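You operate a simulated robot arm through the tools that you are given. There is no shell and no other tool.

The job below is to be done with a simulated robot arm. You get a single attempt, and the scene is never put back.

## Task
Vacuum the dust off the sorting table.
Fine: stand the nozzle back where it was and switch the vacuum off. Set down upright: vacuum nozzle.

The check looks at the end state, three seconds after you hand in, the way a careful person would. Anything else that was tipped, shoved, dropped, spilled or broken makes it a failure.

## Robot
A 7-joint arm with a three-finger gripper, fixed in place. Base frame: the origin is on the floor under the middle of its stand, x ahead of it, y to its left, z up; the work surface is at about z = 800. Units: mm, degrees, N and s.
It reaches about 1342 mm from its shoulder. Its first joint turns from -166.0 to 166.0 degrees. Payload 2.69 kg.
Tool frame: the origin (TCP) lies between the finger pads and is the grasp point; the fingertips stand 30 mm ahead of it; z points along the fingers, y is the line along which they close. The gripper opens to 128 mm; its body begins 117 mm behind the TCP.
Orientation is that of the tool frame in the base frame, as a unit quaternion [w, x, y, z]. With the fingers straight down and closing along the base's y, the tool's x points along the base's -x, its y along +y and its z along -z.

## Interface
- The arm moves only by the tool apply_moves. Its argument "series" is a list of rows, each a list of 7 numbers: the shift along the tool's x, y, z in mm, then the turn, a rotation vector about the tool's x, y, z in rad, then the closure in counts, from 0 (fully open) to 255 (shut). In form: [[x, y, z, rx, ry, rz, jaw], ...]. A call has 1 to 20 rows; each row shifts and turns the commanded pose from where the row before left it, along the tool's axes as they then stand. Rows are played at 5 a second. More than 50 mm and 8.6 degrees between two rows, or a gripper value outside its range, and nothing of the call is played. Where a pose cannot be reached the arm comes as near as it can. A force on the tool above 40 N (or 10 N above the force at the start of the call, whichever is more), or a blocked arm, ends the call early, and 0.2 s more pass. Each finger travels about 127 mm/s and halts on what it meets, pressing with about 34 N; the grip force reading is that of the motor and also rises with nothing between the fingers. The clock runs only during rows and for 0.2 s after the last one: add rows that do not move to give the fingers time. It gives the time, the measured TCP pose, the force on the tool (base axes), the opening and the grip force at its end, in the units of the frame above (readings bear some noise), with the torque about the TCP (base axes, N m) and any sound that the robot's microphone picked up.
- Cameras (640 x 400 px; columns grow to the right, rows downward): "scene" is fixed at [399.2, -645.9, 1581.6]; the picture's right is [0.71, -0.70, 0.00], its down [-0.59, -0.60, -0.53] and it looks along [0.37, 0.38, -0.85] (base axes); focal length 305 px, centre (320, 200). "wrist" rides on the gripper at [58, 54, -131] in the tool frame; the picture's right is [-0.68, 0.74, 0.00], its down [-0.62, -0.57, -0.55] and it looks along [-0.40, -0.37, 0.84] (tool axes); focal length 234 px, centre (320, 200). There is no depth. A picture from a camera that has moved, and an enlarged one, comes with that camera's place and axes in the base frame and with its lens. The place of the scene camera against the robot may be out by one fixed shift of up to 12 mm in any direction.
- capture(camera): a new picture of that camera. The clock stands still meanwhile.
- slide_trunk(by): moves the trunk up (or, below 0, down) by that many mm; the arm rides with it, the base frame stays. It gives what a move gives, with no picture.
- inspect(camera, box): a new picture of the part [left, top, right, bottom] of that camera's present view, enlarged. The clock stands still meanwhile.
- finish_job(): hands the job in; it is judged then, once.

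Places have to be worked out from the pictures, the camera data and where the tool is seen. Open the gripper and draw the arm clear of the work before you hand the job in, unless the task says otherwise.

The tools are called after "Call:" by a JSON object that holds its "method" and its "body". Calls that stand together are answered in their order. apply_moves: Moves the arm, as the interface text tells. Its arguments: {"type":"object","properties":{"series":{"type":"array"}},"required":["series"]} The other tools are called the same way: slide_trunk (by) moves the trunk up or down; capture (camera) takes a picture; inspect (camera, box) takes an enlarged picture of a part of a camera's view; finish_job () hands the job in.

At the start:

```text
t: 0.0
position: [698.3, -15.0, 1096.5]
ee_rot: [0.0, 0.0, 1.0, 0.0]
ft_force: [-0.1, -0.5, 0.1]
ft_torque: [-0.03, 0.0, -0.04]
grip_width: 128.2
finger_force: 0.1
trunk travel left (down, up): [-150.0, 200.0]
```

scene: 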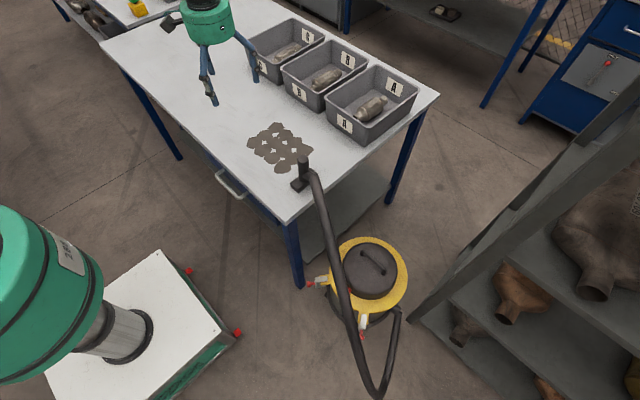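
wrist: 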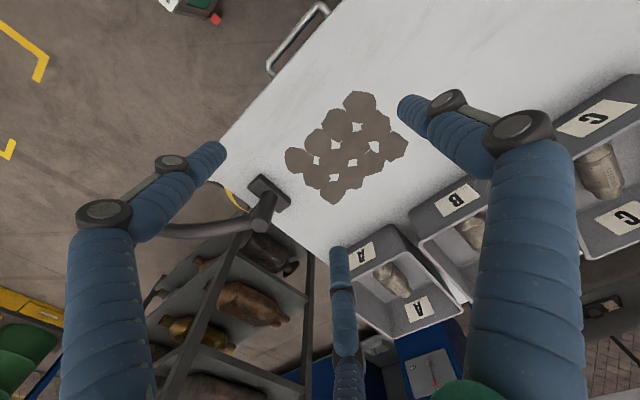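

I see the table with a dust patch, the vacuum nozzle standing on the table's near corner, and the yellow vacuum on the floor. I'll take enlarged views of the nozzle, vacuum and dust first.

Call:
{"method": "inspect", "body": {"camera": "scene", "box": [230, 100, 350, 220]}}

Call:
{"method": "inspect", "body": {"camera": "scene", "box": [280, 210, 440, 370]}}

Call:
{"method": "inspect", "body": {"camera": "wrist", "box": [200, 70, 440, 260]}}

```text
3.33 times, centred on (290, 160) of scene
camera zoom: at [399.2, -645.9, 1581.6], right [0.71, -0.7, 0.0], down [-0.59, -0.6, -0.53], along [0.37, 0.38, -0.85], focal length 1017 px, centre (420, 333)
```

zoom: 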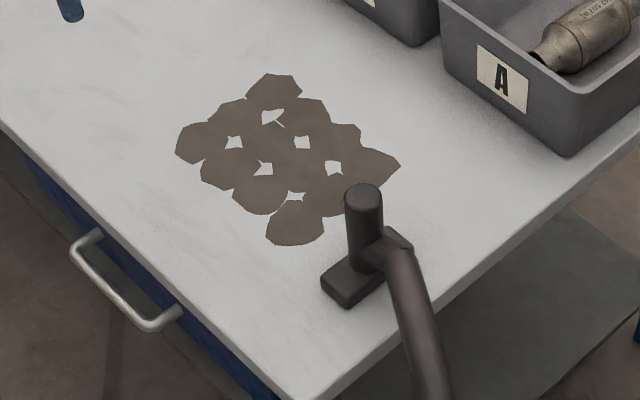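

```text
2.50 times, centred on (360, 290) of scene
camera zoom: at [399.2, -645.9, 1581.6], right [0.71, -0.7, 0.0], down [-0.59, -0.6, -0.53], along [0.37, 0.38, -0.85], focal length 763 px, centre (220, -25)
```

zoom: 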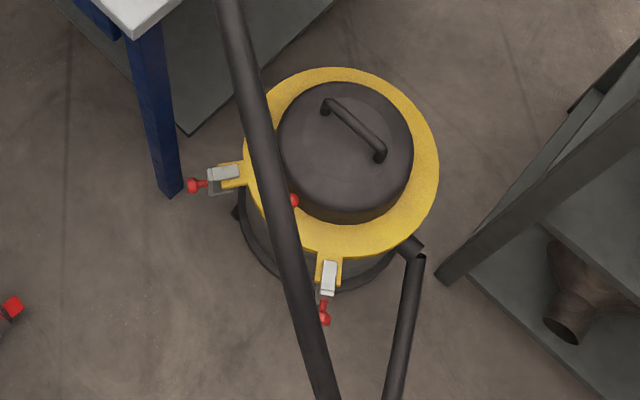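

```text
2.11 times, centred on (320, 165) of wrist
camera zoom: at [639.1, 39.6, 1229.7], right [0.68, 0.74, 0.0], down [0.62, -0.57, 0.55], along [0.4, -0.37, -0.84], focal length 493 px, centre (320, 274)
```

zoom: 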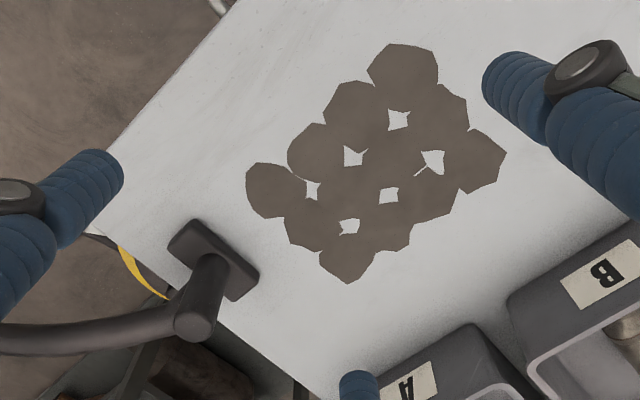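

The nozzle stands near (754, -207) with its head lying along x and its tube top at about z = 915. The dust covers roughly x 725..870, y -140..55. I'll play one still row to get baseline readings and any sound, and look at the gripper fingers.

Call:
{"method": "apply_moves", "body": {"series": [[0, 0, 0, 0, 0, 0, 0]]}}

Call:
{"method": "inspect", "body": {"camera": "scene", "box": [150, 0, 310, 110]}}

Call:
{"method": "inspect", "body": {"camera": "scene", "box": [310, 235, 410, 315]}}

```text
t: 0.4
position: [698.4, -16.0, 1098.2]
ee_rot: [0.0, 0.0, 1.0, 0.0]
ft_force: [0.0, -0.5, 0.5]
ft_torque: [-0.02, 0.02, -0.01]
grip_width: 128.1
finger_force: 0.1
trunk travel left (down, up): [-150.0, 200.0]
```

```text
3.64 times, centred on (230, 55) of scene
camera zoom: at [399.2, -645.9, 1581.6], right [0.71, -0.7, 0.0], down [-0.59, -0.6, -0.53], along [0.37, 0.38, -0.85], focal length 1110 px, centre (647, 727)
```

zoom: 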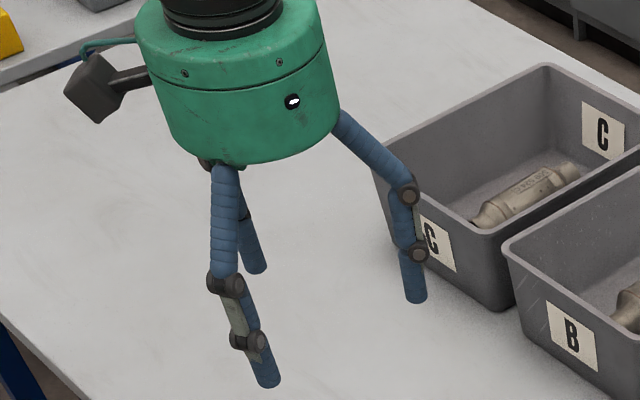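

```text
5.00 times, centred on (360, 275) of scene
camera zoom: at [399.2, -645.9, 1581.6], right [0.71, -0.7, 0.0], down [-0.59, -0.6, -0.53], along [0.37, 0.38, -0.85], focal length 1526 px, centre (120, -175)
```

zoom: 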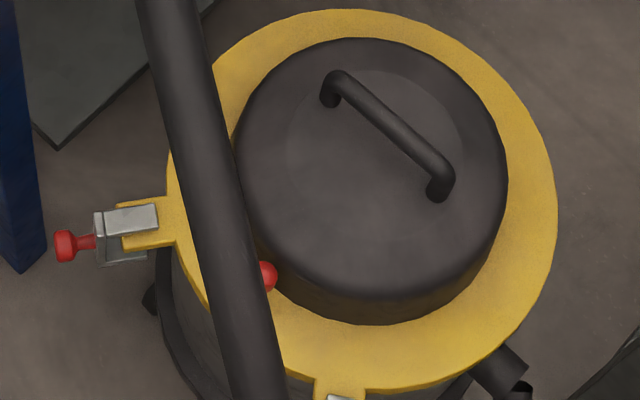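

There is no sound, so the vacuum is off now. A red knob, which may be the switch, sits at the edge of the motor head and is partly hidden by the hose. I'll carry the gripper high over toward the vacuum, staying around z = 1098, to look at it with the wrist camera.

Call:
{"method": "apply_moves", "body": {"series": [[-5, -40, 0, 0, 0, 0, 0], [-5, -40, 0, 0, 0, 0, 0], [-5, -40, 0, 0, 0, 0, 0], [-5, -40, 0, 0, 0, 0, 0], [-5, -40, 0, 0, 0, 0, 0], [-5, -40, 0, 0, 0, 0, 0], [-5, -40, 0, 0, 0, 0, 0], [-5, -40, 0, 0, 0, 0, 0], [0, 0, 0, 0, 0, 0, 0]]}}

Call:
{"method": "capture", "body": {"camera": "wrist"}}

Call:
{"method": "capture", "body": {"camera": "scene"}}

```text
t: 2.4
position: [739.4, -336.7, 1096.9]
ee_rot: [0.0, 0.0, 1.0, 0.0]
ft_force: [0.1, -0.7, -0.5]
ft_torque: [0.06, 0.03, 0.0]
grip_width: 128.3
finger_force: 0.1
trunk travel left (down, up): [-150.0, 200.0]
```

```text
taken
camera wrist: at [681.4, -280.8, 1229.8], right [0.68, 0.74, 0.0], down [0.62, -0.57, 0.55], along [0.4, -0.37, -0.84], focal length 234 px, centre (320, 200)
```

wrist: 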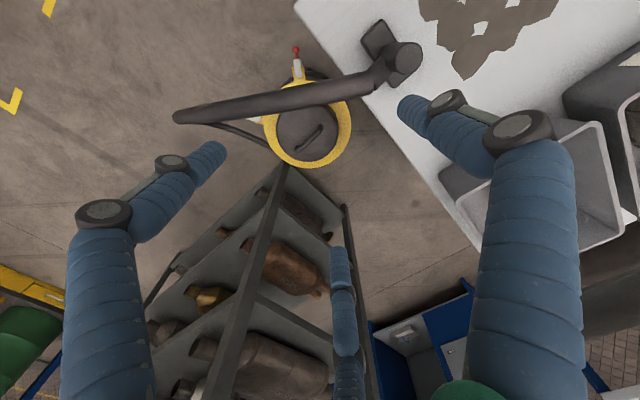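

```text
taken
```

scene: 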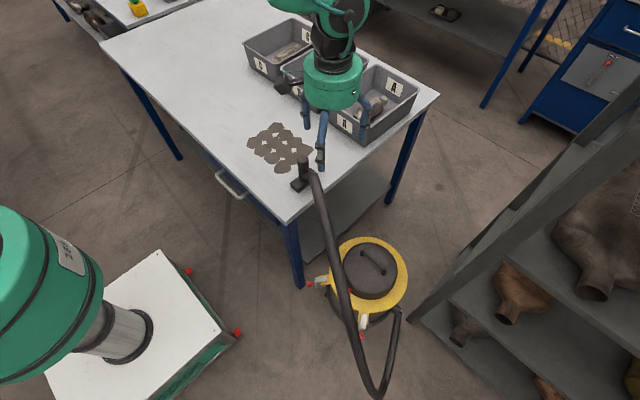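

The vacuum appears near (815, -480) with its top around z = 350–450. I'll zoom in with the wrist camera on the vacuum and the hose.

Call:
{"method": "inspect", "body": {"camera": "wrist", "box": [160, 10, 440, 185]}}

Call:
{"method": "inspect", "body": {"camera": "wrist", "box": [250, 40, 370, 175]}}

```text
2.29 times, centred on (300, 98) of wrist
camera zoom: at [681.4, -280.8, 1229.8], right [0.68, 0.74, 0.0], down [0.62, -0.57, 0.55], along [0.4, -0.37, -0.84], focal length 535 px, centre (366, 434)
```

zoom: 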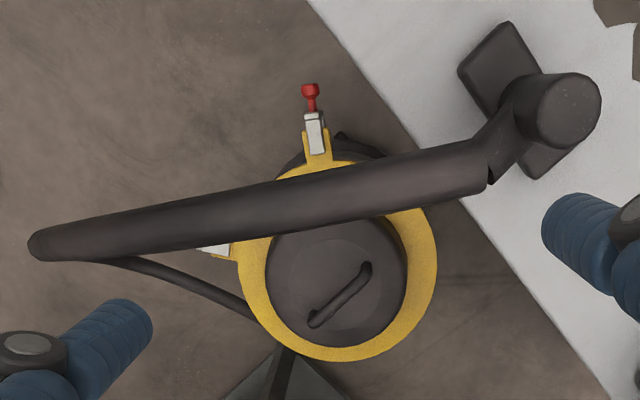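

```text
2.96 times, centred on (310, 108) of wrist
camera zoom: at [681.4, -280.8, 1229.8], right [0.68, 0.74, 0.0], down [0.62, -0.57, 0.55], along [0.4, -0.37, -0.84], focal length 694 px, centre (350, 474)
```

zoom: 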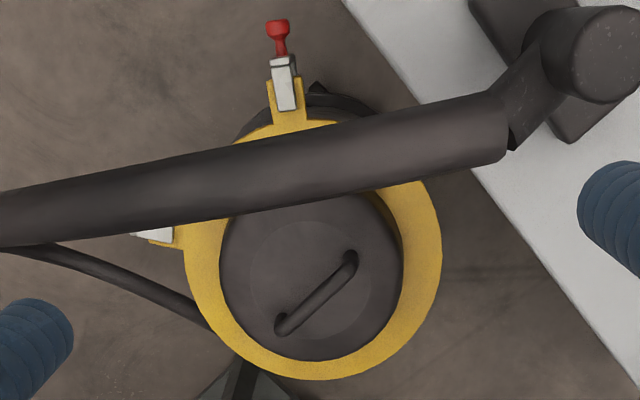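

The red knob seems to sit on the motor head's side facing the robot, near (710, -482, 400), hidden under the hose from above. I'll back the arm off toward the robot, descend in free space beside the table's front edge, and tilt to look at it from the front.

Call:
{"method": "apply_moves", "body": {"series": [[42, 0, 0, 0, 0, 0, 0], [42, 0, 0, 0, 0, 0, 0], [42, 0, 0, 0, 0, 0, 0], [42, 0, 0, 0, 0, 0, 0], [42, 0, 0, 0, 0, 0, 0], [42, 0, 0, 0, 0, 0, 0], [42, 0, 0, 0, 0, 0, 0], [0, 0, 40, 0, 0, 0, 0], [0, 0, 40, 0, 0, 0, 0], [0, 0, 40, 0, 0, 0, 0], [0, 0, 40, 0, 0, 0, 0], [0, 0, 40, 0, -0.14, 0, 0], [0, 0, 40, 0, -0.14, 0, 0], [0, 0, 0, 0, 0, 0, 0]]}}

Call:
{"method": "capture", "body": {"camera": "wrist"}}

Call:
{"method": "capture", "body": {"camera": "scene"}}

```text
t: 5.4
position: [449.3, -337.2, 857.0]
ee_rot: [0.14, 0.0, 0.99, -0.001]
ft_force: [0.0, 0.8, 0.4]
ft_torque: [-0.03, -0.08, -0.04]
grip_width: 127.7
finger_force: 0.1
trunk travel left (down, up): [-150.0, 200.0]
```

```text
taken
camera wrist: at [357.2, -280.9, 968.2], right [0.65, 0.74, 0.19], down [0.44, -0.56, 0.7], along [0.62, -0.37, -0.69], focal length 234 px, centre (320, 200)
```

wrist: 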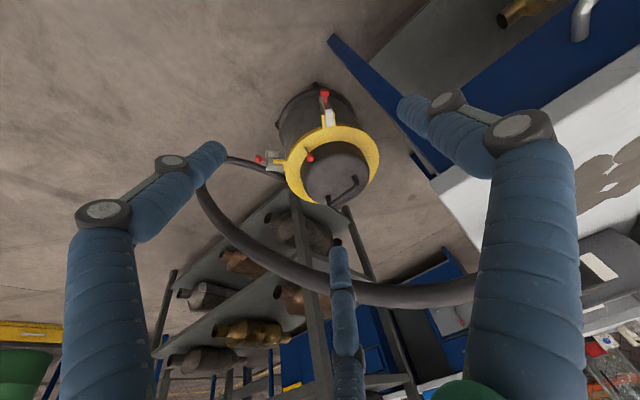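

```text
taken
```

scene: 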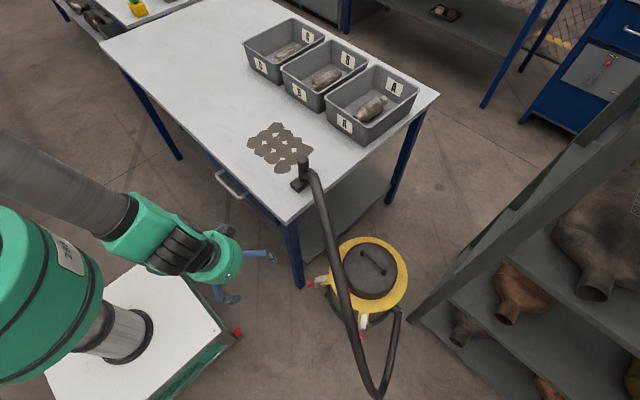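

Now the red knob on the motor head is in view. I'll zoom in on it.

Call:
{"method": "inspect", "body": {"camera": "wrist", "box": [250, 75, 390, 215]}}

Call:
{"method": "inspect", "body": {"camera": "wrist", "box": [285, 130, 345, 180]}}

```text
2.86 times, centred on (320, 145) of wrist
camera zoom: at [357.2, -280.9, 968.2], right [0.65, 0.74, 0.19], down [0.44, -0.56, 0.7], along [0.62, -0.37, -0.69], focal length 669 px, centre (320, 357)
```

zoom: 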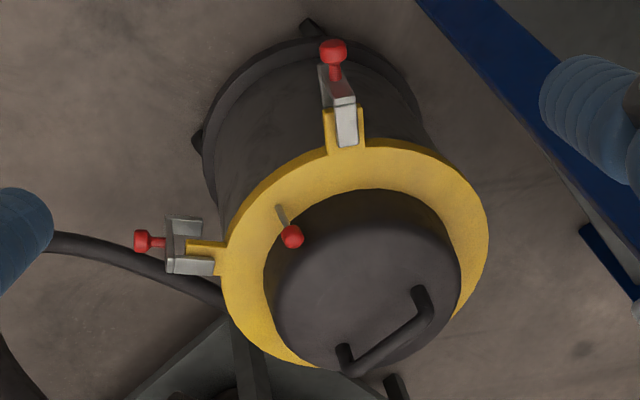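

```text
8.00 times, centred on (315, 155) of wrist
camera zoom: at [357.2, -280.9, 968.2], right [0.65, 0.74, 0.19], down [0.44, -0.56, 0.7], along [0.62, -0.37, -0.69], focal length 1873 px, centre (360, 560)
```

zoom: 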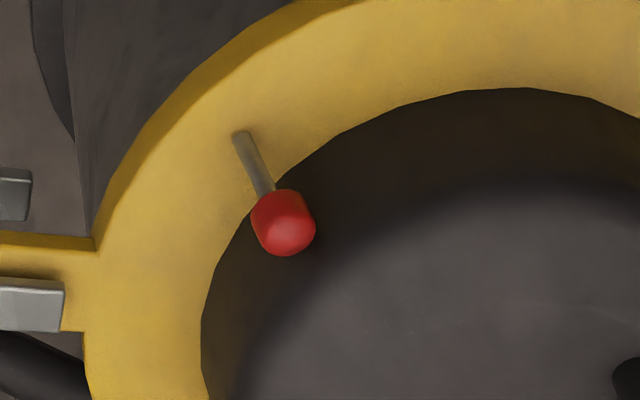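

The switch is a toggle lever with a red ball on the yellow ring, with its ball near (709, -483, 400) and its base near (713, -496, 325). The hose arches well above it at z≈800. I'll go lower and nearer in the free space in front and tilt further to see which way it leans.

Call:
{"method": "apply_moves", "body": {"series": [[2.6, -7.6, 43, 0, 0, 0, 0], [2.6, -7.6, 43, 0, 0, 0, 0], [2.6, -7.6, 43, 0, 0, 0, 0], [2.6, -7.6, 43, 0, 0, 0, 0], [2.6, -7.6, 43, 0, 0, 0, 0], [2.6, -7.6, 43, 0, 0, 0, 0], [0, 0, 0, 0, 0, 0, 0]]}}

Call:
{"method": "capture", "body": {"camera": "wrist"}}

Call:
{"method": "capture", "body": {"camera": "scene"}}

```text
t: 7.0
position: [507.9, -383.0, 606.2]
ee_rot: [0.139, 0.0, 0.99, 0.0]
ft_force: [0.1, -0.3, -0.6]
ft_torque: [0.04, 0.04, 0.0]
grip_width: 127.9
finger_force: 0.1
trunk travel left (down, up): [-150.0, 200.0]
```

```text
taken
camera wrist: at [415.7, -328.6, 716.9], right [0.65, 0.74, 0.19], down [0.44, -0.57, 0.7], along [0.62, -0.37, -0.69], focal length 234 px, centre (320, 200)
```

wrist: 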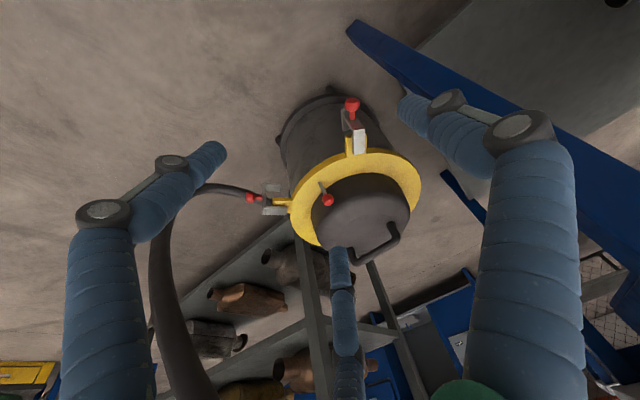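

```text
taken
```

scene: 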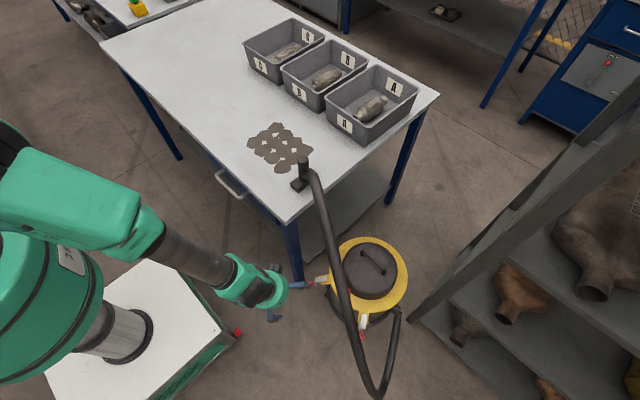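

Call:
{"method": "inspect", "body": {"camera": "wrist", "box": [290, 150, 370, 230]}}

Call:
{"method": "inspect", "body": {"camera": "wrist", "box": [240, 80, 440, 270]}}

```text
5.00 times, centred on (330, 190) of wrist
camera zoom: at [415.7, -328.6, 716.9], right [0.65, 0.74, 0.19], down [0.44, -0.57, 0.7], along [0.62, -0.37, -0.69], focal length 1171 px, centre (270, 250)
```

zoom: 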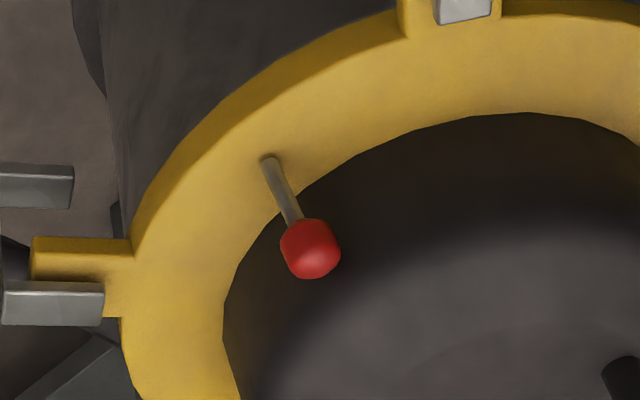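

```text
2.11 times, centred on (340, 175) of wrist
camera zoom: at [415.7, -328.6, 716.9], right [0.65, 0.74, 0.19], down [0.44, -0.57, 0.7], along [0.62, -0.37, -0.69], focal length 493 px, centre (278, 253)
```

zoom: 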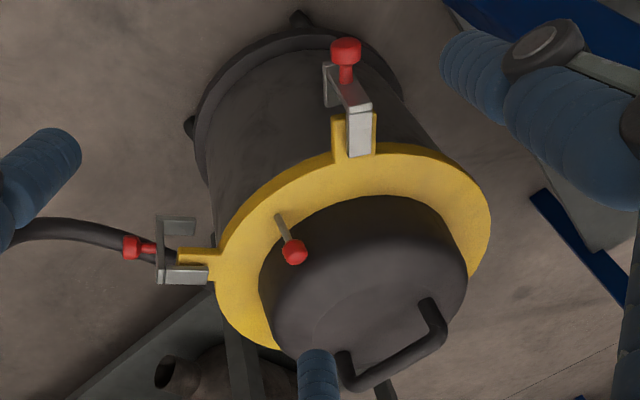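

Triangulating the two views puts the ball at about (709, -486, 402) and the lever base near (690–700, -485, 360), so it leans toward the motor head. I'll go lower with more tilt for a side-on view to confirm the lean and the gap to the head.

Call:
{"method": "apply_moves", "body": {"series": [[2.7, -6, 34.6, 0, 0, 0, 0], [2.7, -6, 34.6, 0, 0, 0, 0], [2.7, -6, 34.6, 0, 0, 0, 0], [2.7, -6, 34.6, 0, 0, 0, 0], [2.7, -6, 34.6, 0, 0, 0, 0], [0, 0, 0, 0, -0.14, 0, 0], [0, 0, 0, 0, -0.14, 0, 0], [0, 0, 0, 0, -0.14, 0, 0], [0, 0, 0, 0, 0, 0, 0]]}}

Call:
{"method": "capture", "body": {"camera": "wrist"}}

Call:
{"method": "capture", "body": {"camera": "scene"}}

```text
t: 9.0
position: [543.8, -410.9, 436.4]
ee_rot: [0.344, -0.001, 0.939, 0.0]
ft_force: [0.4, -1.1, -0.2]
ft_torque: [-0.02, -0.01, 0.01]
grip_width: 128.2
finger_force: 0.1
trunk travel left (down, up): [-150.0, 200.0]
```

```text
taken
camera wrist: at [413.0, -356.3, 499.7], right [0.52, 0.74, 0.44], down [0.12, -0.57, 0.82], along [0.85, -0.37, -0.38], focal length 234 px, centre (320, 200)
```

wrist: 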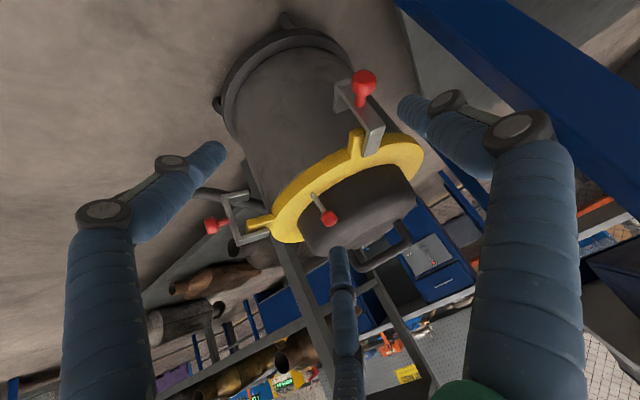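

```text
taken
```

scene: 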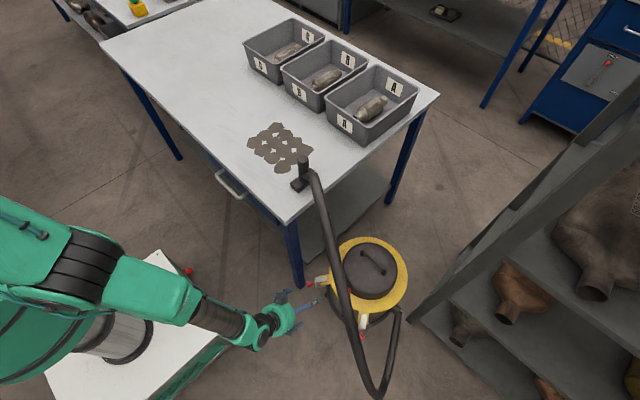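

Call:
{"method": "inspect", "body": {"camera": "wrist", "box": [280, 170, 380, 250]}}

Call:
{"method": "inspect", "body": {"camera": "wrist", "box": [190, 60, 450, 280]}}

```text
5.00 times, centred on (330, 210) of wrist
camera zoom: at [413.0, -356.3, 499.7], right [0.52, 0.74, 0.44], down [0.12, -0.57, 0.82], along [0.85, -0.37, -0.38], focal length 1171 px, centre (270, 150)
```

zoom: 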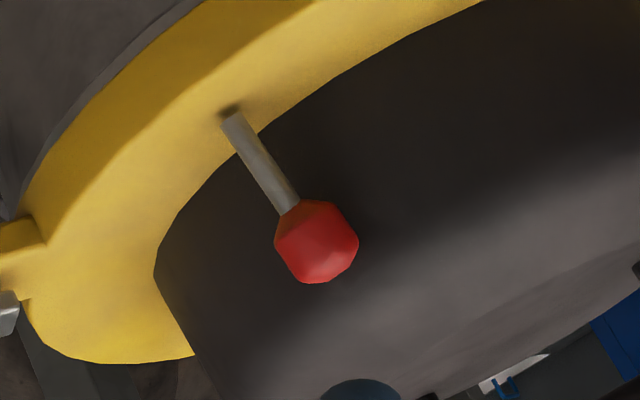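

```text
1.82 times, centred on (320, 170) of wrist
camera zoom: at [413.0, -356.3, 499.7], right [0.52, 0.74, 0.44], down [0.12, -0.57, 0.82], along [0.85, -0.37, -0.38], focal length 426 px, centre (320, 254)
```

zoom: 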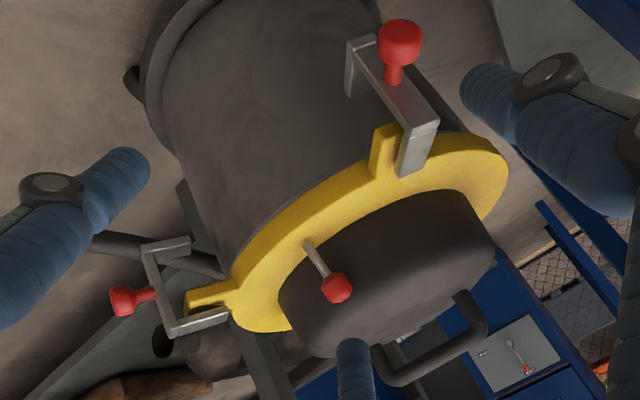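

Three views agree: the ball is at about (712, -488, 399) with radius ~12, and the lever base at (699, -487, 354). The lever leans ~16° in toward the motor head, whose wall is near x=725, so the ball nearly touches it. I'll test how the fingers close in free space here, since I need to pinch the ball to pull it outward.

Call:
{"method": "apply_moves", "body": {"series": [[0, 0, 0, 0, 0, 0, 130], [0, 0, 0, 0, 0, 0, 130], [0, 0, 0, 0, 0, 0, 130], [0, 0, 0, 0, 0, 0, 130]]}}

Call:
{"method": "capture", "body": {"camera": "wrist"}}

Call:
{"method": "inspect", "body": {"camera": "scene", "box": [240, 270, 340, 350]}}

```text
t: 10.0
position: [541.9, -410.9, 436.3]
ee_rot: [0.343, 0.0, 0.939, 0.0]
ft_force: [-0.2, 0.1, -0.4]
ft_torque: [-0.05, -0.01, -0.02]
grip_width: 62.5
finger_force: 0.0
trunk travel left (down, up): [-150.0, 200.0]
```

```text
taken
camera wrist: at [413.1, -356.2, 499.7], right [0.52, 0.74, 0.44], down [0.12, -0.57, 0.82], along [0.85, -0.37, -0.38], focal length 234 px, centre (320, 200)
```

wrist: 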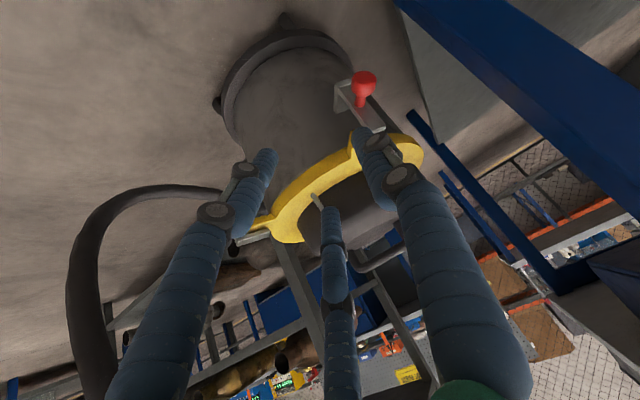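

```text
5.00 times, centred on (290, 310) of scene
camera zoom: at [399.2, -645.9, 1581.6], right [0.71, -0.7, 0.0], down [-0.59, -0.6, -0.53], along [0.37, 0.38, -0.85], focal length 1526 px, centre (470, -350)
```

zoom: 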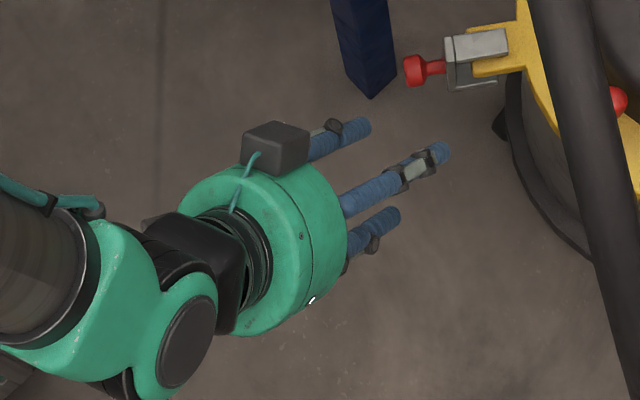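

The fingers close concentrically at 120° spacing, each about 9 mm in radius. My plan is to approach the ball horizontally along +x with the thumb up, pinch it, and pull it outward (−x). First I'll level the tool here in free space.

Call:
{"method": "apply_moves", "body": {"series": [[0, 0, 0, 0, -0.145, 0, 130], [0, 0, 0, 0, -0.145, 0, 130], [0, 0, 0, 0, -0.145, 0, 130], [0, 0, 0, 0, -0.145, 0, 130], [0, 0, 0, 0, -0.145, 0, 130], [0, 0, 0, 0, -0.145, 0, 130], [0, 0, 0, 0, 0, 0, 130]]}}

Call:
{"method": "capture", "body": {"camera": "scene"}}

```text
t: 11.6
position: [539.6, -410.3, 436.0]
ee_rot: [0.707, 0.0, 0.707, 0.0]
ft_force: [-0.5, -0.6, 0.1]
ft_torque: [-0.03, 0.03, -0.01]
grip_width: 62.8
finger_force: 0.0
trunk travel left (down, up): [-150.0, 200.0]
```

```text
taken
```

scene: 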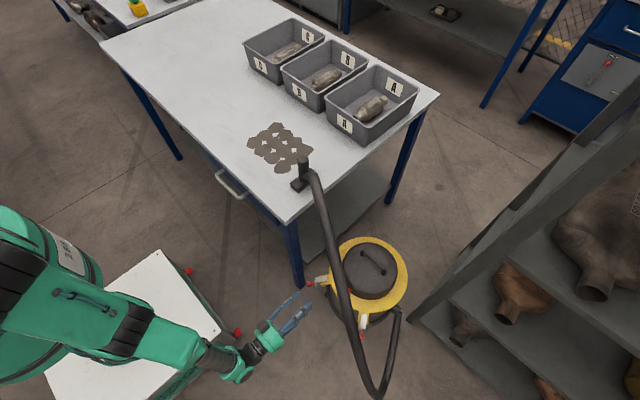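

The tool is level now. Next I roll it 90° so the thumb is on top and the camera sits above the fingers.

Call:
{"method": "apply_moves", "body": {"series": [[0, 0, 0, 0, 0, 0.1428, 130], [0, 0, 0, 0, 0, 0.1428, 130], [0, 0, 0, 0, 0, 0.1428, 130], [0, 0, 0, 0, 0, 0.1428, 130], [0, 0, 0, 0, 0, 0.1428, 130], [0, 0, 0, 0, 0, 0.1428, 130], [0, 0, 0, 0, 0, 0.1428, 130], [0, 0, 0, 0, 0, 0.1428, 130], [0, 0, 0, 0, 0, 0.1428, 130], [0, 0, 0, 0, 0, 0.1428, 130], [0, 0, 0, 0, 0, 0.1428, 130], [0, 0, 0, 0, 0, 0, 130]]}}

Call:
{"method": "capture", "body": {"camera": "wrist"}}

Call:
{"method": "capture", "body": {"camera": "scene"}}

```text
t: 14.2
position: [541.3, -411.4, 437.4]
ee_rot: [0.5, 0.501, 0.499, 0.501]
ft_force: [1.2, 0.5, -0.5]
ft_torque: [0.01, 0.02, -0.02]
grip_width: 62.6
finger_force: 0.1
trunk travel left (down, up): [-150.0, 200.0]
```

```text
taken
camera wrist: at [409.6, -351.4, 491.3], right [0.0, -0.68, 0.74], down [-0.55, -0.62, -0.57], along [0.84, -0.4, -0.37], focal length 234 px, centre (320, 200)
```

wrist: 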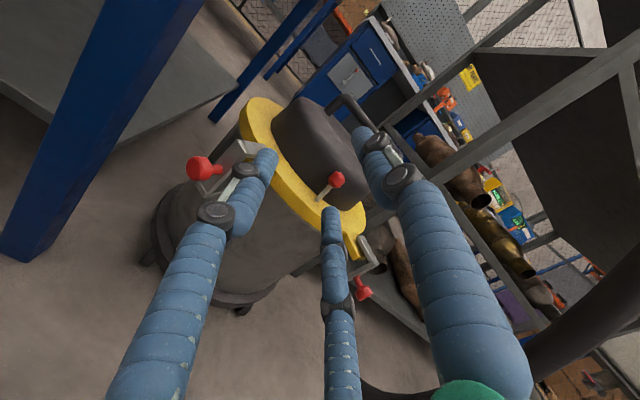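

```text
taken
```

scene: 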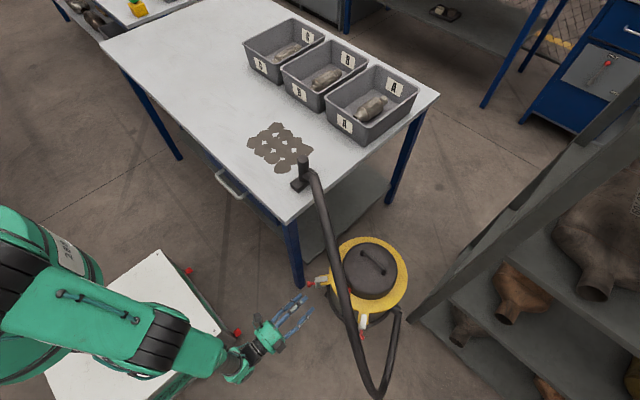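

The roll succeeded. I'll zoom on the lever from this new angle to check the ball, base and gap.

Call:
{"method": "inspect", "body": {"camera": "wrist", "box": [280, 140, 380, 240]}}

Call:
{"method": "inspect", "body": {"camera": "wrist", "box": [180, 80, 400, 290]}}

```text
4.00 times, centred on (330, 190) of wrist
camera zoom: at [409.6, -351.4, 491.3], right [0.0, -0.68, 0.74], down [-0.55, -0.62, -0.57], along [0.84, -0.4, -0.37], focal length 937 px, centre (280, 240)
```

zoom: 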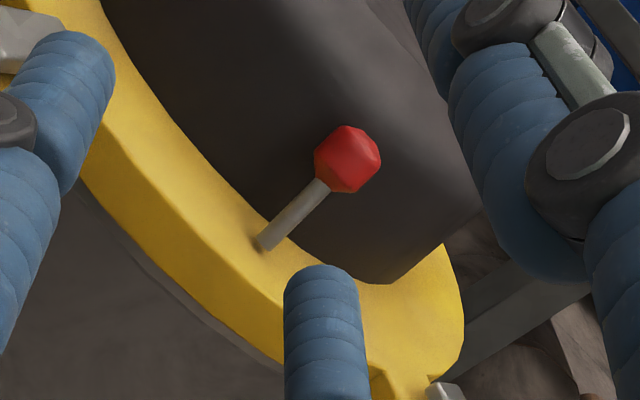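

```text
1.90 times, centred on (290, 185) of wrist
camera zoom: at [409.6, -351.4, 491.3], right [0.0, -0.68, 0.74], down [-0.55, -0.62, -0.57], along [0.84, -0.4, -0.37], focal length 446 px, centre (377, 229)
```

zoom: 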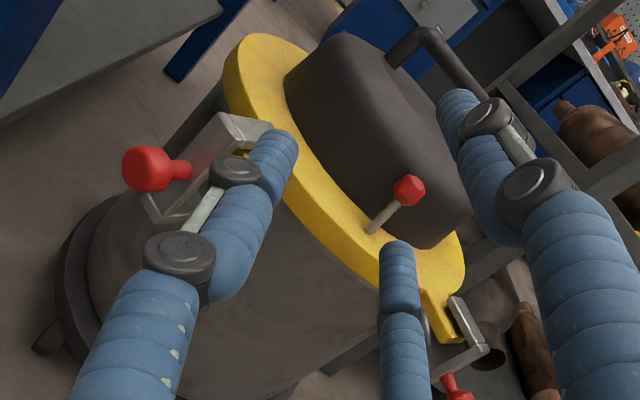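

All views agree on the ball at (712, -488, 400). I'll align the tool axis on the ball's line (y=-488, z=400), narrow the opening to about 52 mm, and advance to x=640 so the tips are just short of the ball.

Call:
{"method": "apply_moves", "body": {"series": [[-38.5, -18.1, 0, 0, 0, 0, 150], [-38.5, -18.1, 0, 0, 0, 0, 150], [0, 0, 33, 0, 0, 0, 150], [0, 0, 33, 0, 0, 0, 150], [0, 0, 32, 0, 0, 0, 150], [0, 0, 0, 0, 0, 0, 150]]}}

Call:
{"method": "capture", "body": {"camera": "wrist"}}

Call:
{"method": "capture", "body": {"camera": "scene"}}

```text
t: 15.6
position: [639.3, -486.9, 397.7]
ee_rot: [0.5, 0.5, 0.5, 0.5]
ft_force: [0.6, 0.8, -0.1]
ft_torque: [0.02, 0.0, -0.01]
grip_width: 52.9
finger_force: 0.0
trunk travel left (down, up): [-150.0, 200.0]
```

```text
taken
camera wrist: at [507.9, -427.8, 453.8], right [0.0, -0.68, 0.74], down [-0.55, -0.62, -0.57], along [0.84, -0.4, -0.37], focal length 234 px, centre (320, 200)
```

wrist: 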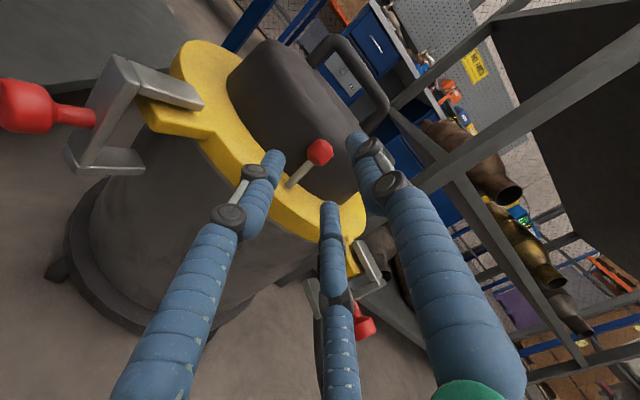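

```text
taken
```

scene: 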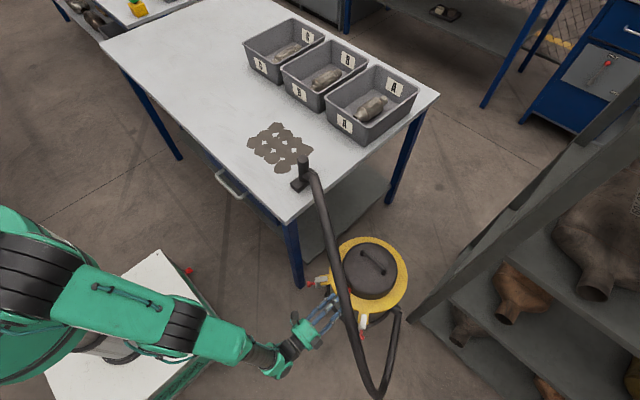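

Call:
{"method": "inspect", "body": {"camera": "wrist", "box": [240, 110, 400, 270]}}

```text
2.50 times, centred on (320, 190) of wrist
camera zoom: at [507.9, -427.8, 453.8], right [0.0, -0.68, 0.74], down [-0.55, -0.62, -0.57], along [0.84, -0.4, -0.37], focal length 585 px, centre (320, 225)
```

zoom: 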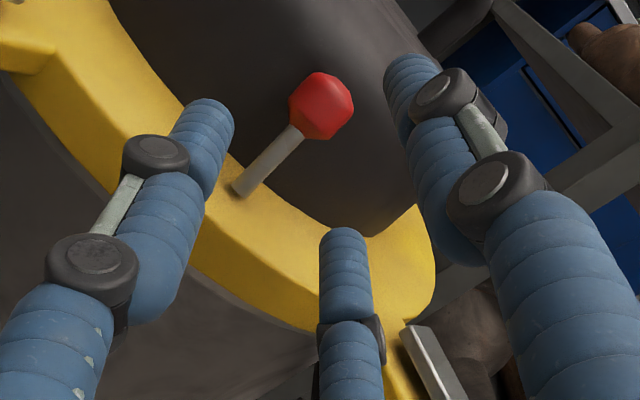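

The ball re-triangulates to (711, -487.5, 400), in line with the tool axis. I'll advance slowly so the fingertips pass around the ball without reaching the motor head.

Call:
{"method": "apply_moves", "body": {"series": [[0, 0, 12, 0, 0, 0, 150], [0, 0, 12, 0, 0, 0, 150], [0, 0, 12, 0, 0, 0, 150], [0, 0, 9, 0, 0, 0, 150], [0, 0, 0, 0, 0, 0, 150]]}}

Call:
{"method": "inspect", "body": {"camera": "wrist", "box": [220, 70, 420, 270]}}

Call:
{"method": "inspect", "body": {"camera": "scene", "box": [270, 240, 420, 350]}}

```text
t: 16.8
position: [683.7, -489.0, 400.5]
ee_rot: [0.5, 0.5, 0.501, 0.499]
ft_force: [0.4, -0.2, -0.5]
ft_torque: [0.01, 0.0, 0.01]
grip_width: 52.5
finger_force: 0.1
trunk travel left (down, up): [-150.0, 200.0]
```

```text
2.00 times, centred on (320, 170) of wrist
camera zoom: at [552.3, -429.0, 454.8], right [0.0, -0.68, 0.74], down [-0.55, -0.62, -0.56], along [0.84, -0.4, -0.37], focal length 468 px, centre (320, 260)
```

zoom: 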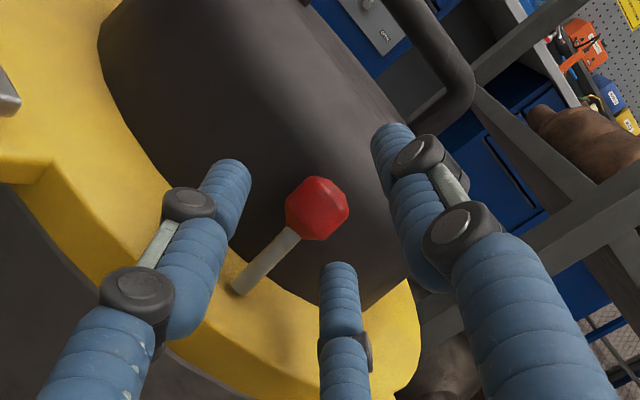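

```text
3.64 times, centred on (345, 295) of scene
camera zoom: at [399.2, -645.9, 1581.6], right [0.71, -0.7, 0.0], down [-0.59, -0.6, -0.53], along [0.37, 0.38, -0.85], focal length 1110 px, centre (229, -146)
```

zoom: 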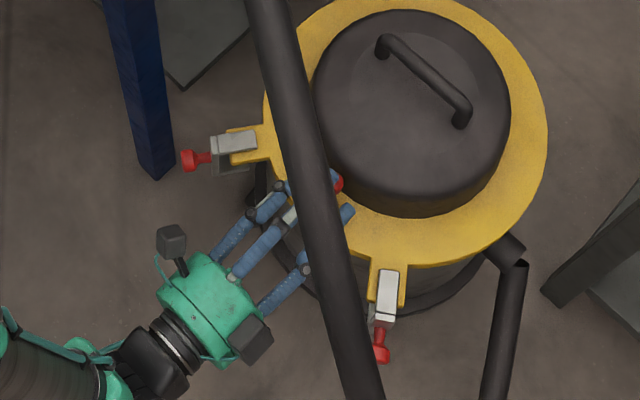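

No contact yet and the ball is centred between the fingers, whose tips are at x≈714. I'll advance 6 mm more and close gently on the ball.

Call:
{"method": "apply_moves", "body": {"series": [[0, 0, 6, 0, 0, 0, 150], [0, 0, 0, 0, 0, 0, 190], [0, 0, 0, 0, 0, 0, 205], [0, 0, 0, 0, 0, 0, 214], [0, 0, 0, 0, 0, 0, 214]]}}

Call:
{"method": "inspect", "body": {"camera": "wrist", "box": [220, 70, 420, 270]}}

```text
t: 18.0
position: [689.7, -489.2, 399.1]
ee_rot: [0.5, 0.5, 0.499, 0.5]
ft_force: [-1.2, -4.3, -2.0]
ft_torque: [-0.08, 0.0, -0.08]
grip_width: 26.2
finger_force: 4.6
trunk travel left (down, up): [-150.0, 200.0]
```

```text
2.00 times, centred on (320, 170) of wrist
camera zoom: at [558.7, -429.1, 454.9], right [0.0, -0.68, 0.74], down [-0.55, -0.62, -0.56], along [0.84, -0.4, -0.37], focal length 468 px, centre (320, 260)
```

zoom: 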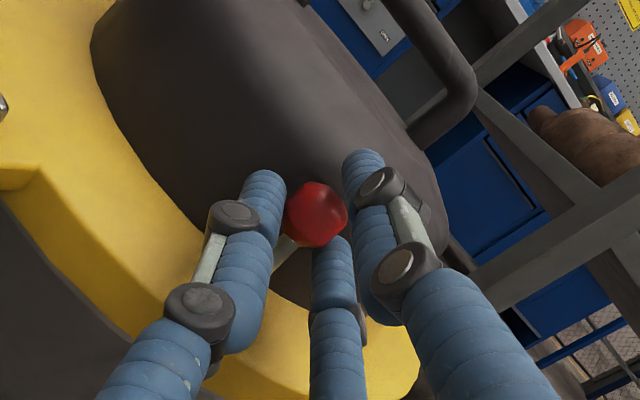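

The ball is held at 26 mm opening. I'll squeeze a little more and pull it outward along its arc (−x), listening for the vacuum.

Call:
{"method": "apply_moves", "body": {"series": [[0, 0, 0, 0, 0, 0, 226], [0, 0.8, -4, 0, 0, 0, 226], [0, 0.5, -4, 0, 0, 0, 226], [0, 0.3, -4, 0, 0, 0, 226], [0, 0, -3, 0, 0, 0, 226]]}}

Call:
{"method": "inspect", "body": {"camera": "wrist", "box": [220, 70, 420, 270]}}

```text
t: 19.2
position: [674.2, -487.4, 399.5]
ee_rot: [0.499, 0.5, 0.501, 0.499]
ft_force: [3.4, 0.3, -9.5]
ft_torque: [-0.02, 0.11, 0.01]
grip_width: 25.1
finger_force: 7.8
trunk travel left (down, up): [-150.0, 200.0]
```

```text
2.00 times, centred on (320, 170) of wrist
camera zoom: at [543.9, -427.9, 455.2], right [0.0, -0.68, 0.74], down [-0.55, -0.62, -0.56], along [0.84, -0.4, -0.37], focal length 468 px, centre (320, 260)
```

zoom: 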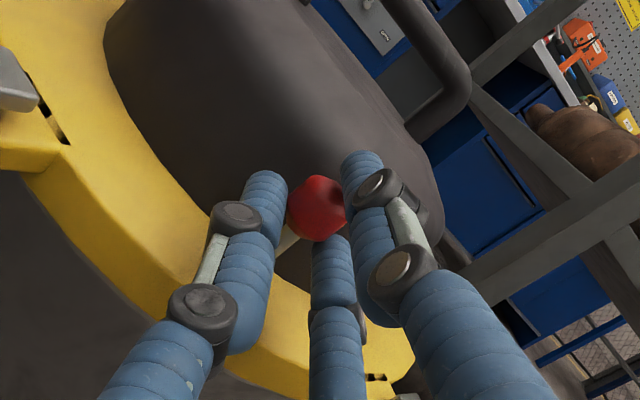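

The ball moved with the fingers but I now see dark slits at the latch tabs. I need to check whether the lid itself has shifted before pulling any further.

Call:
{"method": "capture", "body": {"camera": "wrist"}}

Call:
{"method": "inspect", "body": {"camera": "scene", "box": [270, 230, 430, 350]}}

Call:
{"method": "inspect", "body": {"camera": "wrist", "box": [100, 50, 260, 170]}}

```text
taken
camera wrist: at [543.9, -427.9, 455.2], right [0.0, -0.68, 0.74], down [-0.55, -0.62, -0.56], along [0.84, -0.4, -0.37], focal length 234 px, centre (320, 200)
```

wrist: 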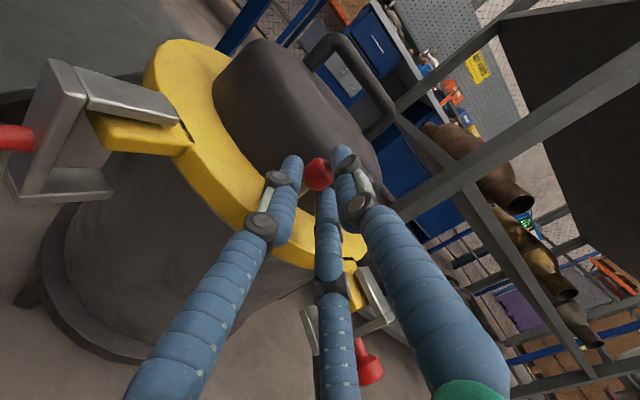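

```text
3.33 times, centred on (350, 290) of scene
camera zoom: at [399.2, -645.9, 1581.6], right [0.71, -0.7, 0.0], down [-0.59, -0.6, -0.53], along [0.37, 0.38, -0.85], focal length 1017 px, centre (220, -100)
```

zoom: 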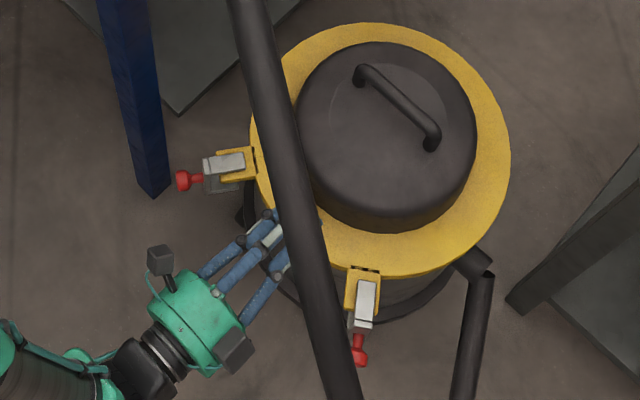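

```text
3.33 times, centred on (180, 110) of wrist
camera zoom: at [543.9, -427.9, 455.2], right [0.0, -0.68, 0.74], down [-0.55, -0.62, -0.56], along [0.84, -0.4, -0.37], focal length 781 px, centre (787, 500)
```

zoom: 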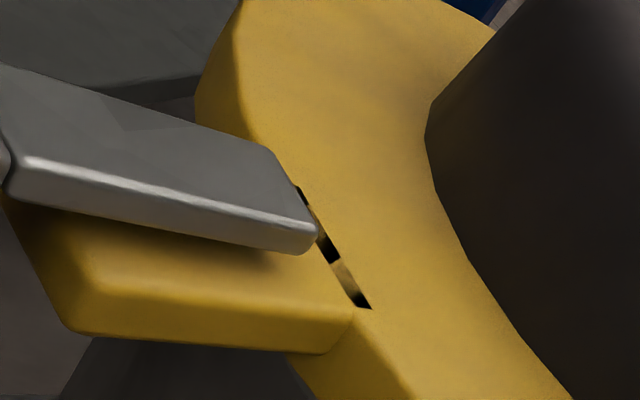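

The readings show I'm lifting with about 9.5 N, and the lid ring has separated by a couple of millimetres from the tabs. I'll lower the grip slightly to let it settle before going on.

Call:
{"method": "apply_moves", "body": {"series": [[0, -1.2, 0, 0, 0, 0, 226], [0, -1.2, 0, 0, 0, 0, 226], [0, 0, 0, 0, 0, 0, 226]]}}

Call:
{"method": "inspect", "body": {"camera": "wrist", "box": [100, 50, 260, 170]}}

Call:
{"method": "inspect", "body": {"camera": "wrist", "box": [260, 130, 380, 230]}}

```text
t: 20.0
position: [675.6, -488.2, 398.2]
ee_rot: [0.5, 0.499, 0.5, 0.501]
ft_force: [0.0, 4.4, -0.5]
ft_torque: [0.01, 0.06, 0.08]
grip_width: 22.9
finger_force: 34.2
trunk travel left (down, up): [-150.0, 200.0]
```

```text
3.33 times, centred on (180, 110) of wrist
camera zoom: at [543.8, -428.0, 453.5], right [0.0, -0.68, 0.74], down [-0.55, -0.62, -0.57], along [0.84, -0.4, -0.37], focal length 781 px, centre (787, 500)
```

zoom: 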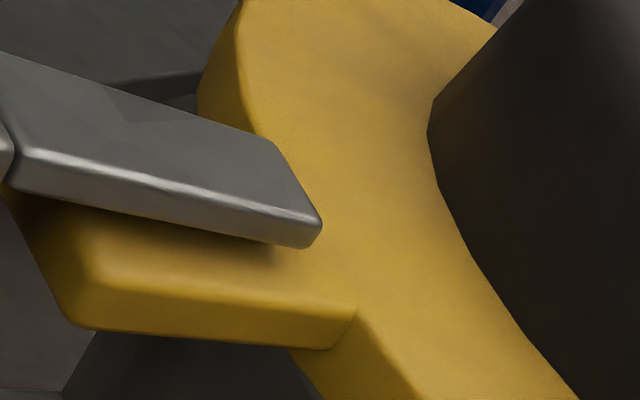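

```text
4.00 times, centred on (320, 180) of wrist
camera zoom: at [543.8, -428.0, 453.5], right [0.0, -0.68, 0.74], down [-0.55, -0.62, -0.57], along [0.84, -0.4, -0.37], focal length 937 px, centre (320, 280)
```

zoom: 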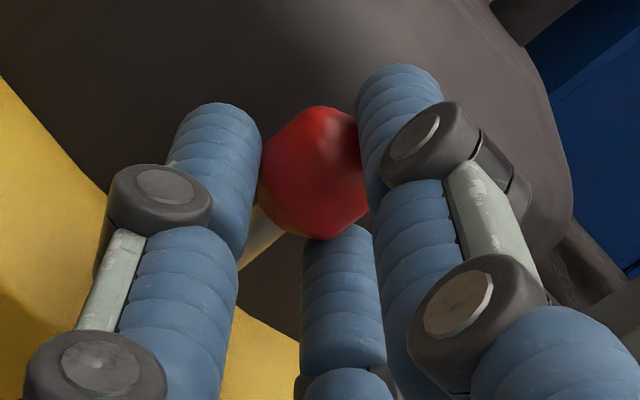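

The lid settled back flat with forces near zero, and the grip is now firm at 34 N with the lever near upright (ball x≈702). I'll continue pulling outward in small steps without lifting.

Call:
{"method": "apply_moves", "body": {"series": [[0, 0, -3, 0, 0, 0, 240], [0, 0, -3, 0, 0, 0, 240], [0, 0, -3, 0, 0, 0, 240]]}}

Call:
{"method": "inspect", "body": {"camera": "wrist", "box": [260, 130, 380, 230]}}

Call:
{"method": "inspect", "body": {"camera": "wrist", "box": [80, 50, 400, 300]}}

```text
t: 20.8
position: [664.8, -488.0, 398.6]
ee_rot: [0.499, 0.501, 0.5, 0.5]
ft_force: [8.1, -1.3, -0.2]
ft_torque: [0.06, -0.08, 0.0]
grip_width: 22.8
finger_force: 33.9
trunk travel left (down, up): [-150.0, 200.0]
```

```text
4.00 times, centred on (320, 180) of wrist
camera zoom: at [534.2, -428.6, 453.3], right [0.0, -0.68, 0.74], down [-0.55, -0.62, -0.56], along [0.84, -0.4, -0.37], focal length 937 px, centre (320, 280)
```

zoom: 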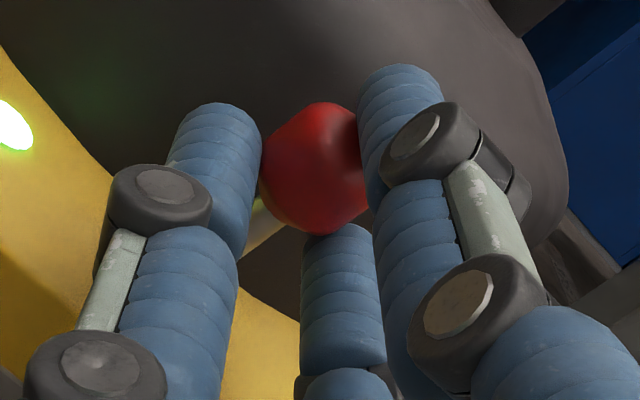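

```text
1.60 times, centred on (240, 175) of wrist
camera zoom: at [534.2, -428.6, 453.3], right [0.0, -0.68, 0.74], down [-0.55, -0.62, -0.56], along [0.84, -0.4, -0.37], focal length 375 px, centre (448, 240)
```

zoom: 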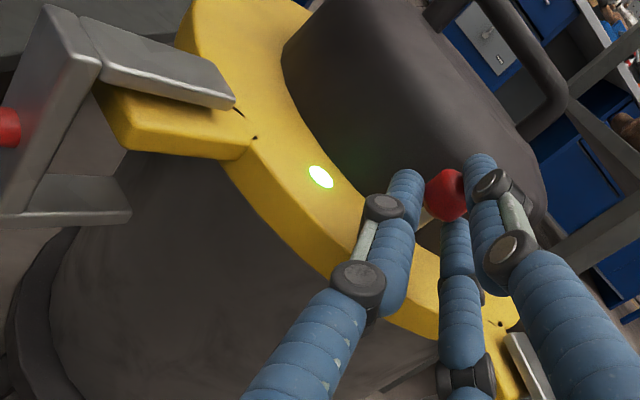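

A green lamp on the ring has lit, so the switch is now on, with a pull of about 8 N. I'll pull 3 mm more to make sure it is past the detent and watch the force.

Call:
{"method": "apply_moves", "body": {"series": [[0, 0, -2, 0, 0, 0, 240], [0, 0, -2, 0, 0, 0, 240], [0, 0, 0, 0, 0, 0, 240]]}}

Call:
{"method": "inspect", "body": {"camera": "wrist", "box": [80, 50, 400, 300]}}

```text
t: 21.6
position: [662.6, -488.3, 397.3]
ee_rot: [0.499, 0.501, 0.5, 0.5]
ft_force: [7.8, -6.6, -0.6]
ft_torque: [-0.01, 0.07, -0.2]
grip_width: 22.6
finger_force: 34.4
trunk travel left (down, up): [-150.0, 200.0]
```

```text
1.60 times, centred on (240, 175) of wrist
camera zoom: at [530.7, -428.5, 453.1], right [0.0, -0.68, 0.74], down [-0.55, -0.62, -0.56], along [0.84, -0.4, -0.37], focal length 375 px, centre (448, 240)
```

zoom: 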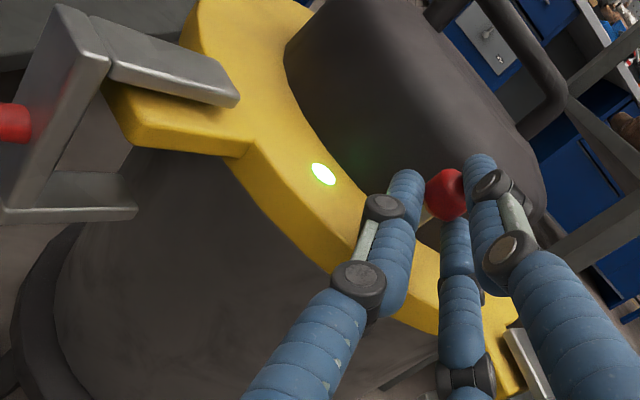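

The lamp is still lit and the lid is seated flat. I'll open the fingers only partway, to about 52 mm so they stay clear of the ring, wait, and check that the lever stays over.

Call:
{"method": "apply_moves", "body": {"series": [[0, 0, 0, 0, 0, 0, 200], [0, 0, 0, 0, 0, 0, 150], [0, 0, 0, 0, 0, 0, 150]]}}

Call:
{"method": "inspect", "body": {"camera": "wrist", "box": [80, 50, 400, 300]}}

```text
t: 22.4
position: [661.6, -487.8, 398.8]
ee_rot: [0.499, 0.5, 0.5, 0.5]
ft_force: [-0.1, 0.4, 0.2]
ft_torque: [0.02, 0.01, 0.01]
grip_width: 52.7
finger_force: 0.0
trunk travel left (down, up): [-150.0, 200.0]
```

```text
1.60 times, centred on (240, 175) of wrist
camera zoom: at [530.7, -428.3, 453.9], right [0.0, -0.68, 0.74], down [-0.55, -0.62, -0.57], along [0.84, -0.4, -0.37], focal length 375 px, centre (448, 240)
```

zoom: 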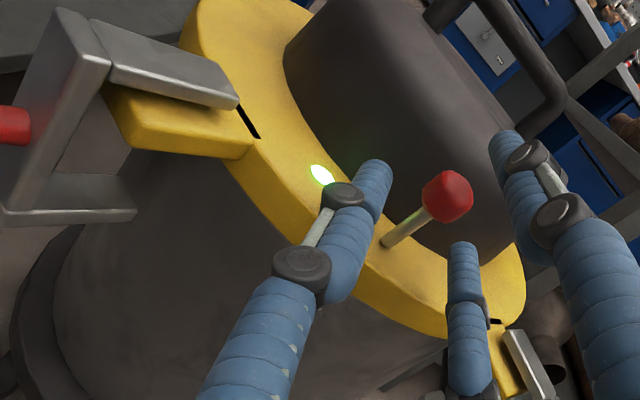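

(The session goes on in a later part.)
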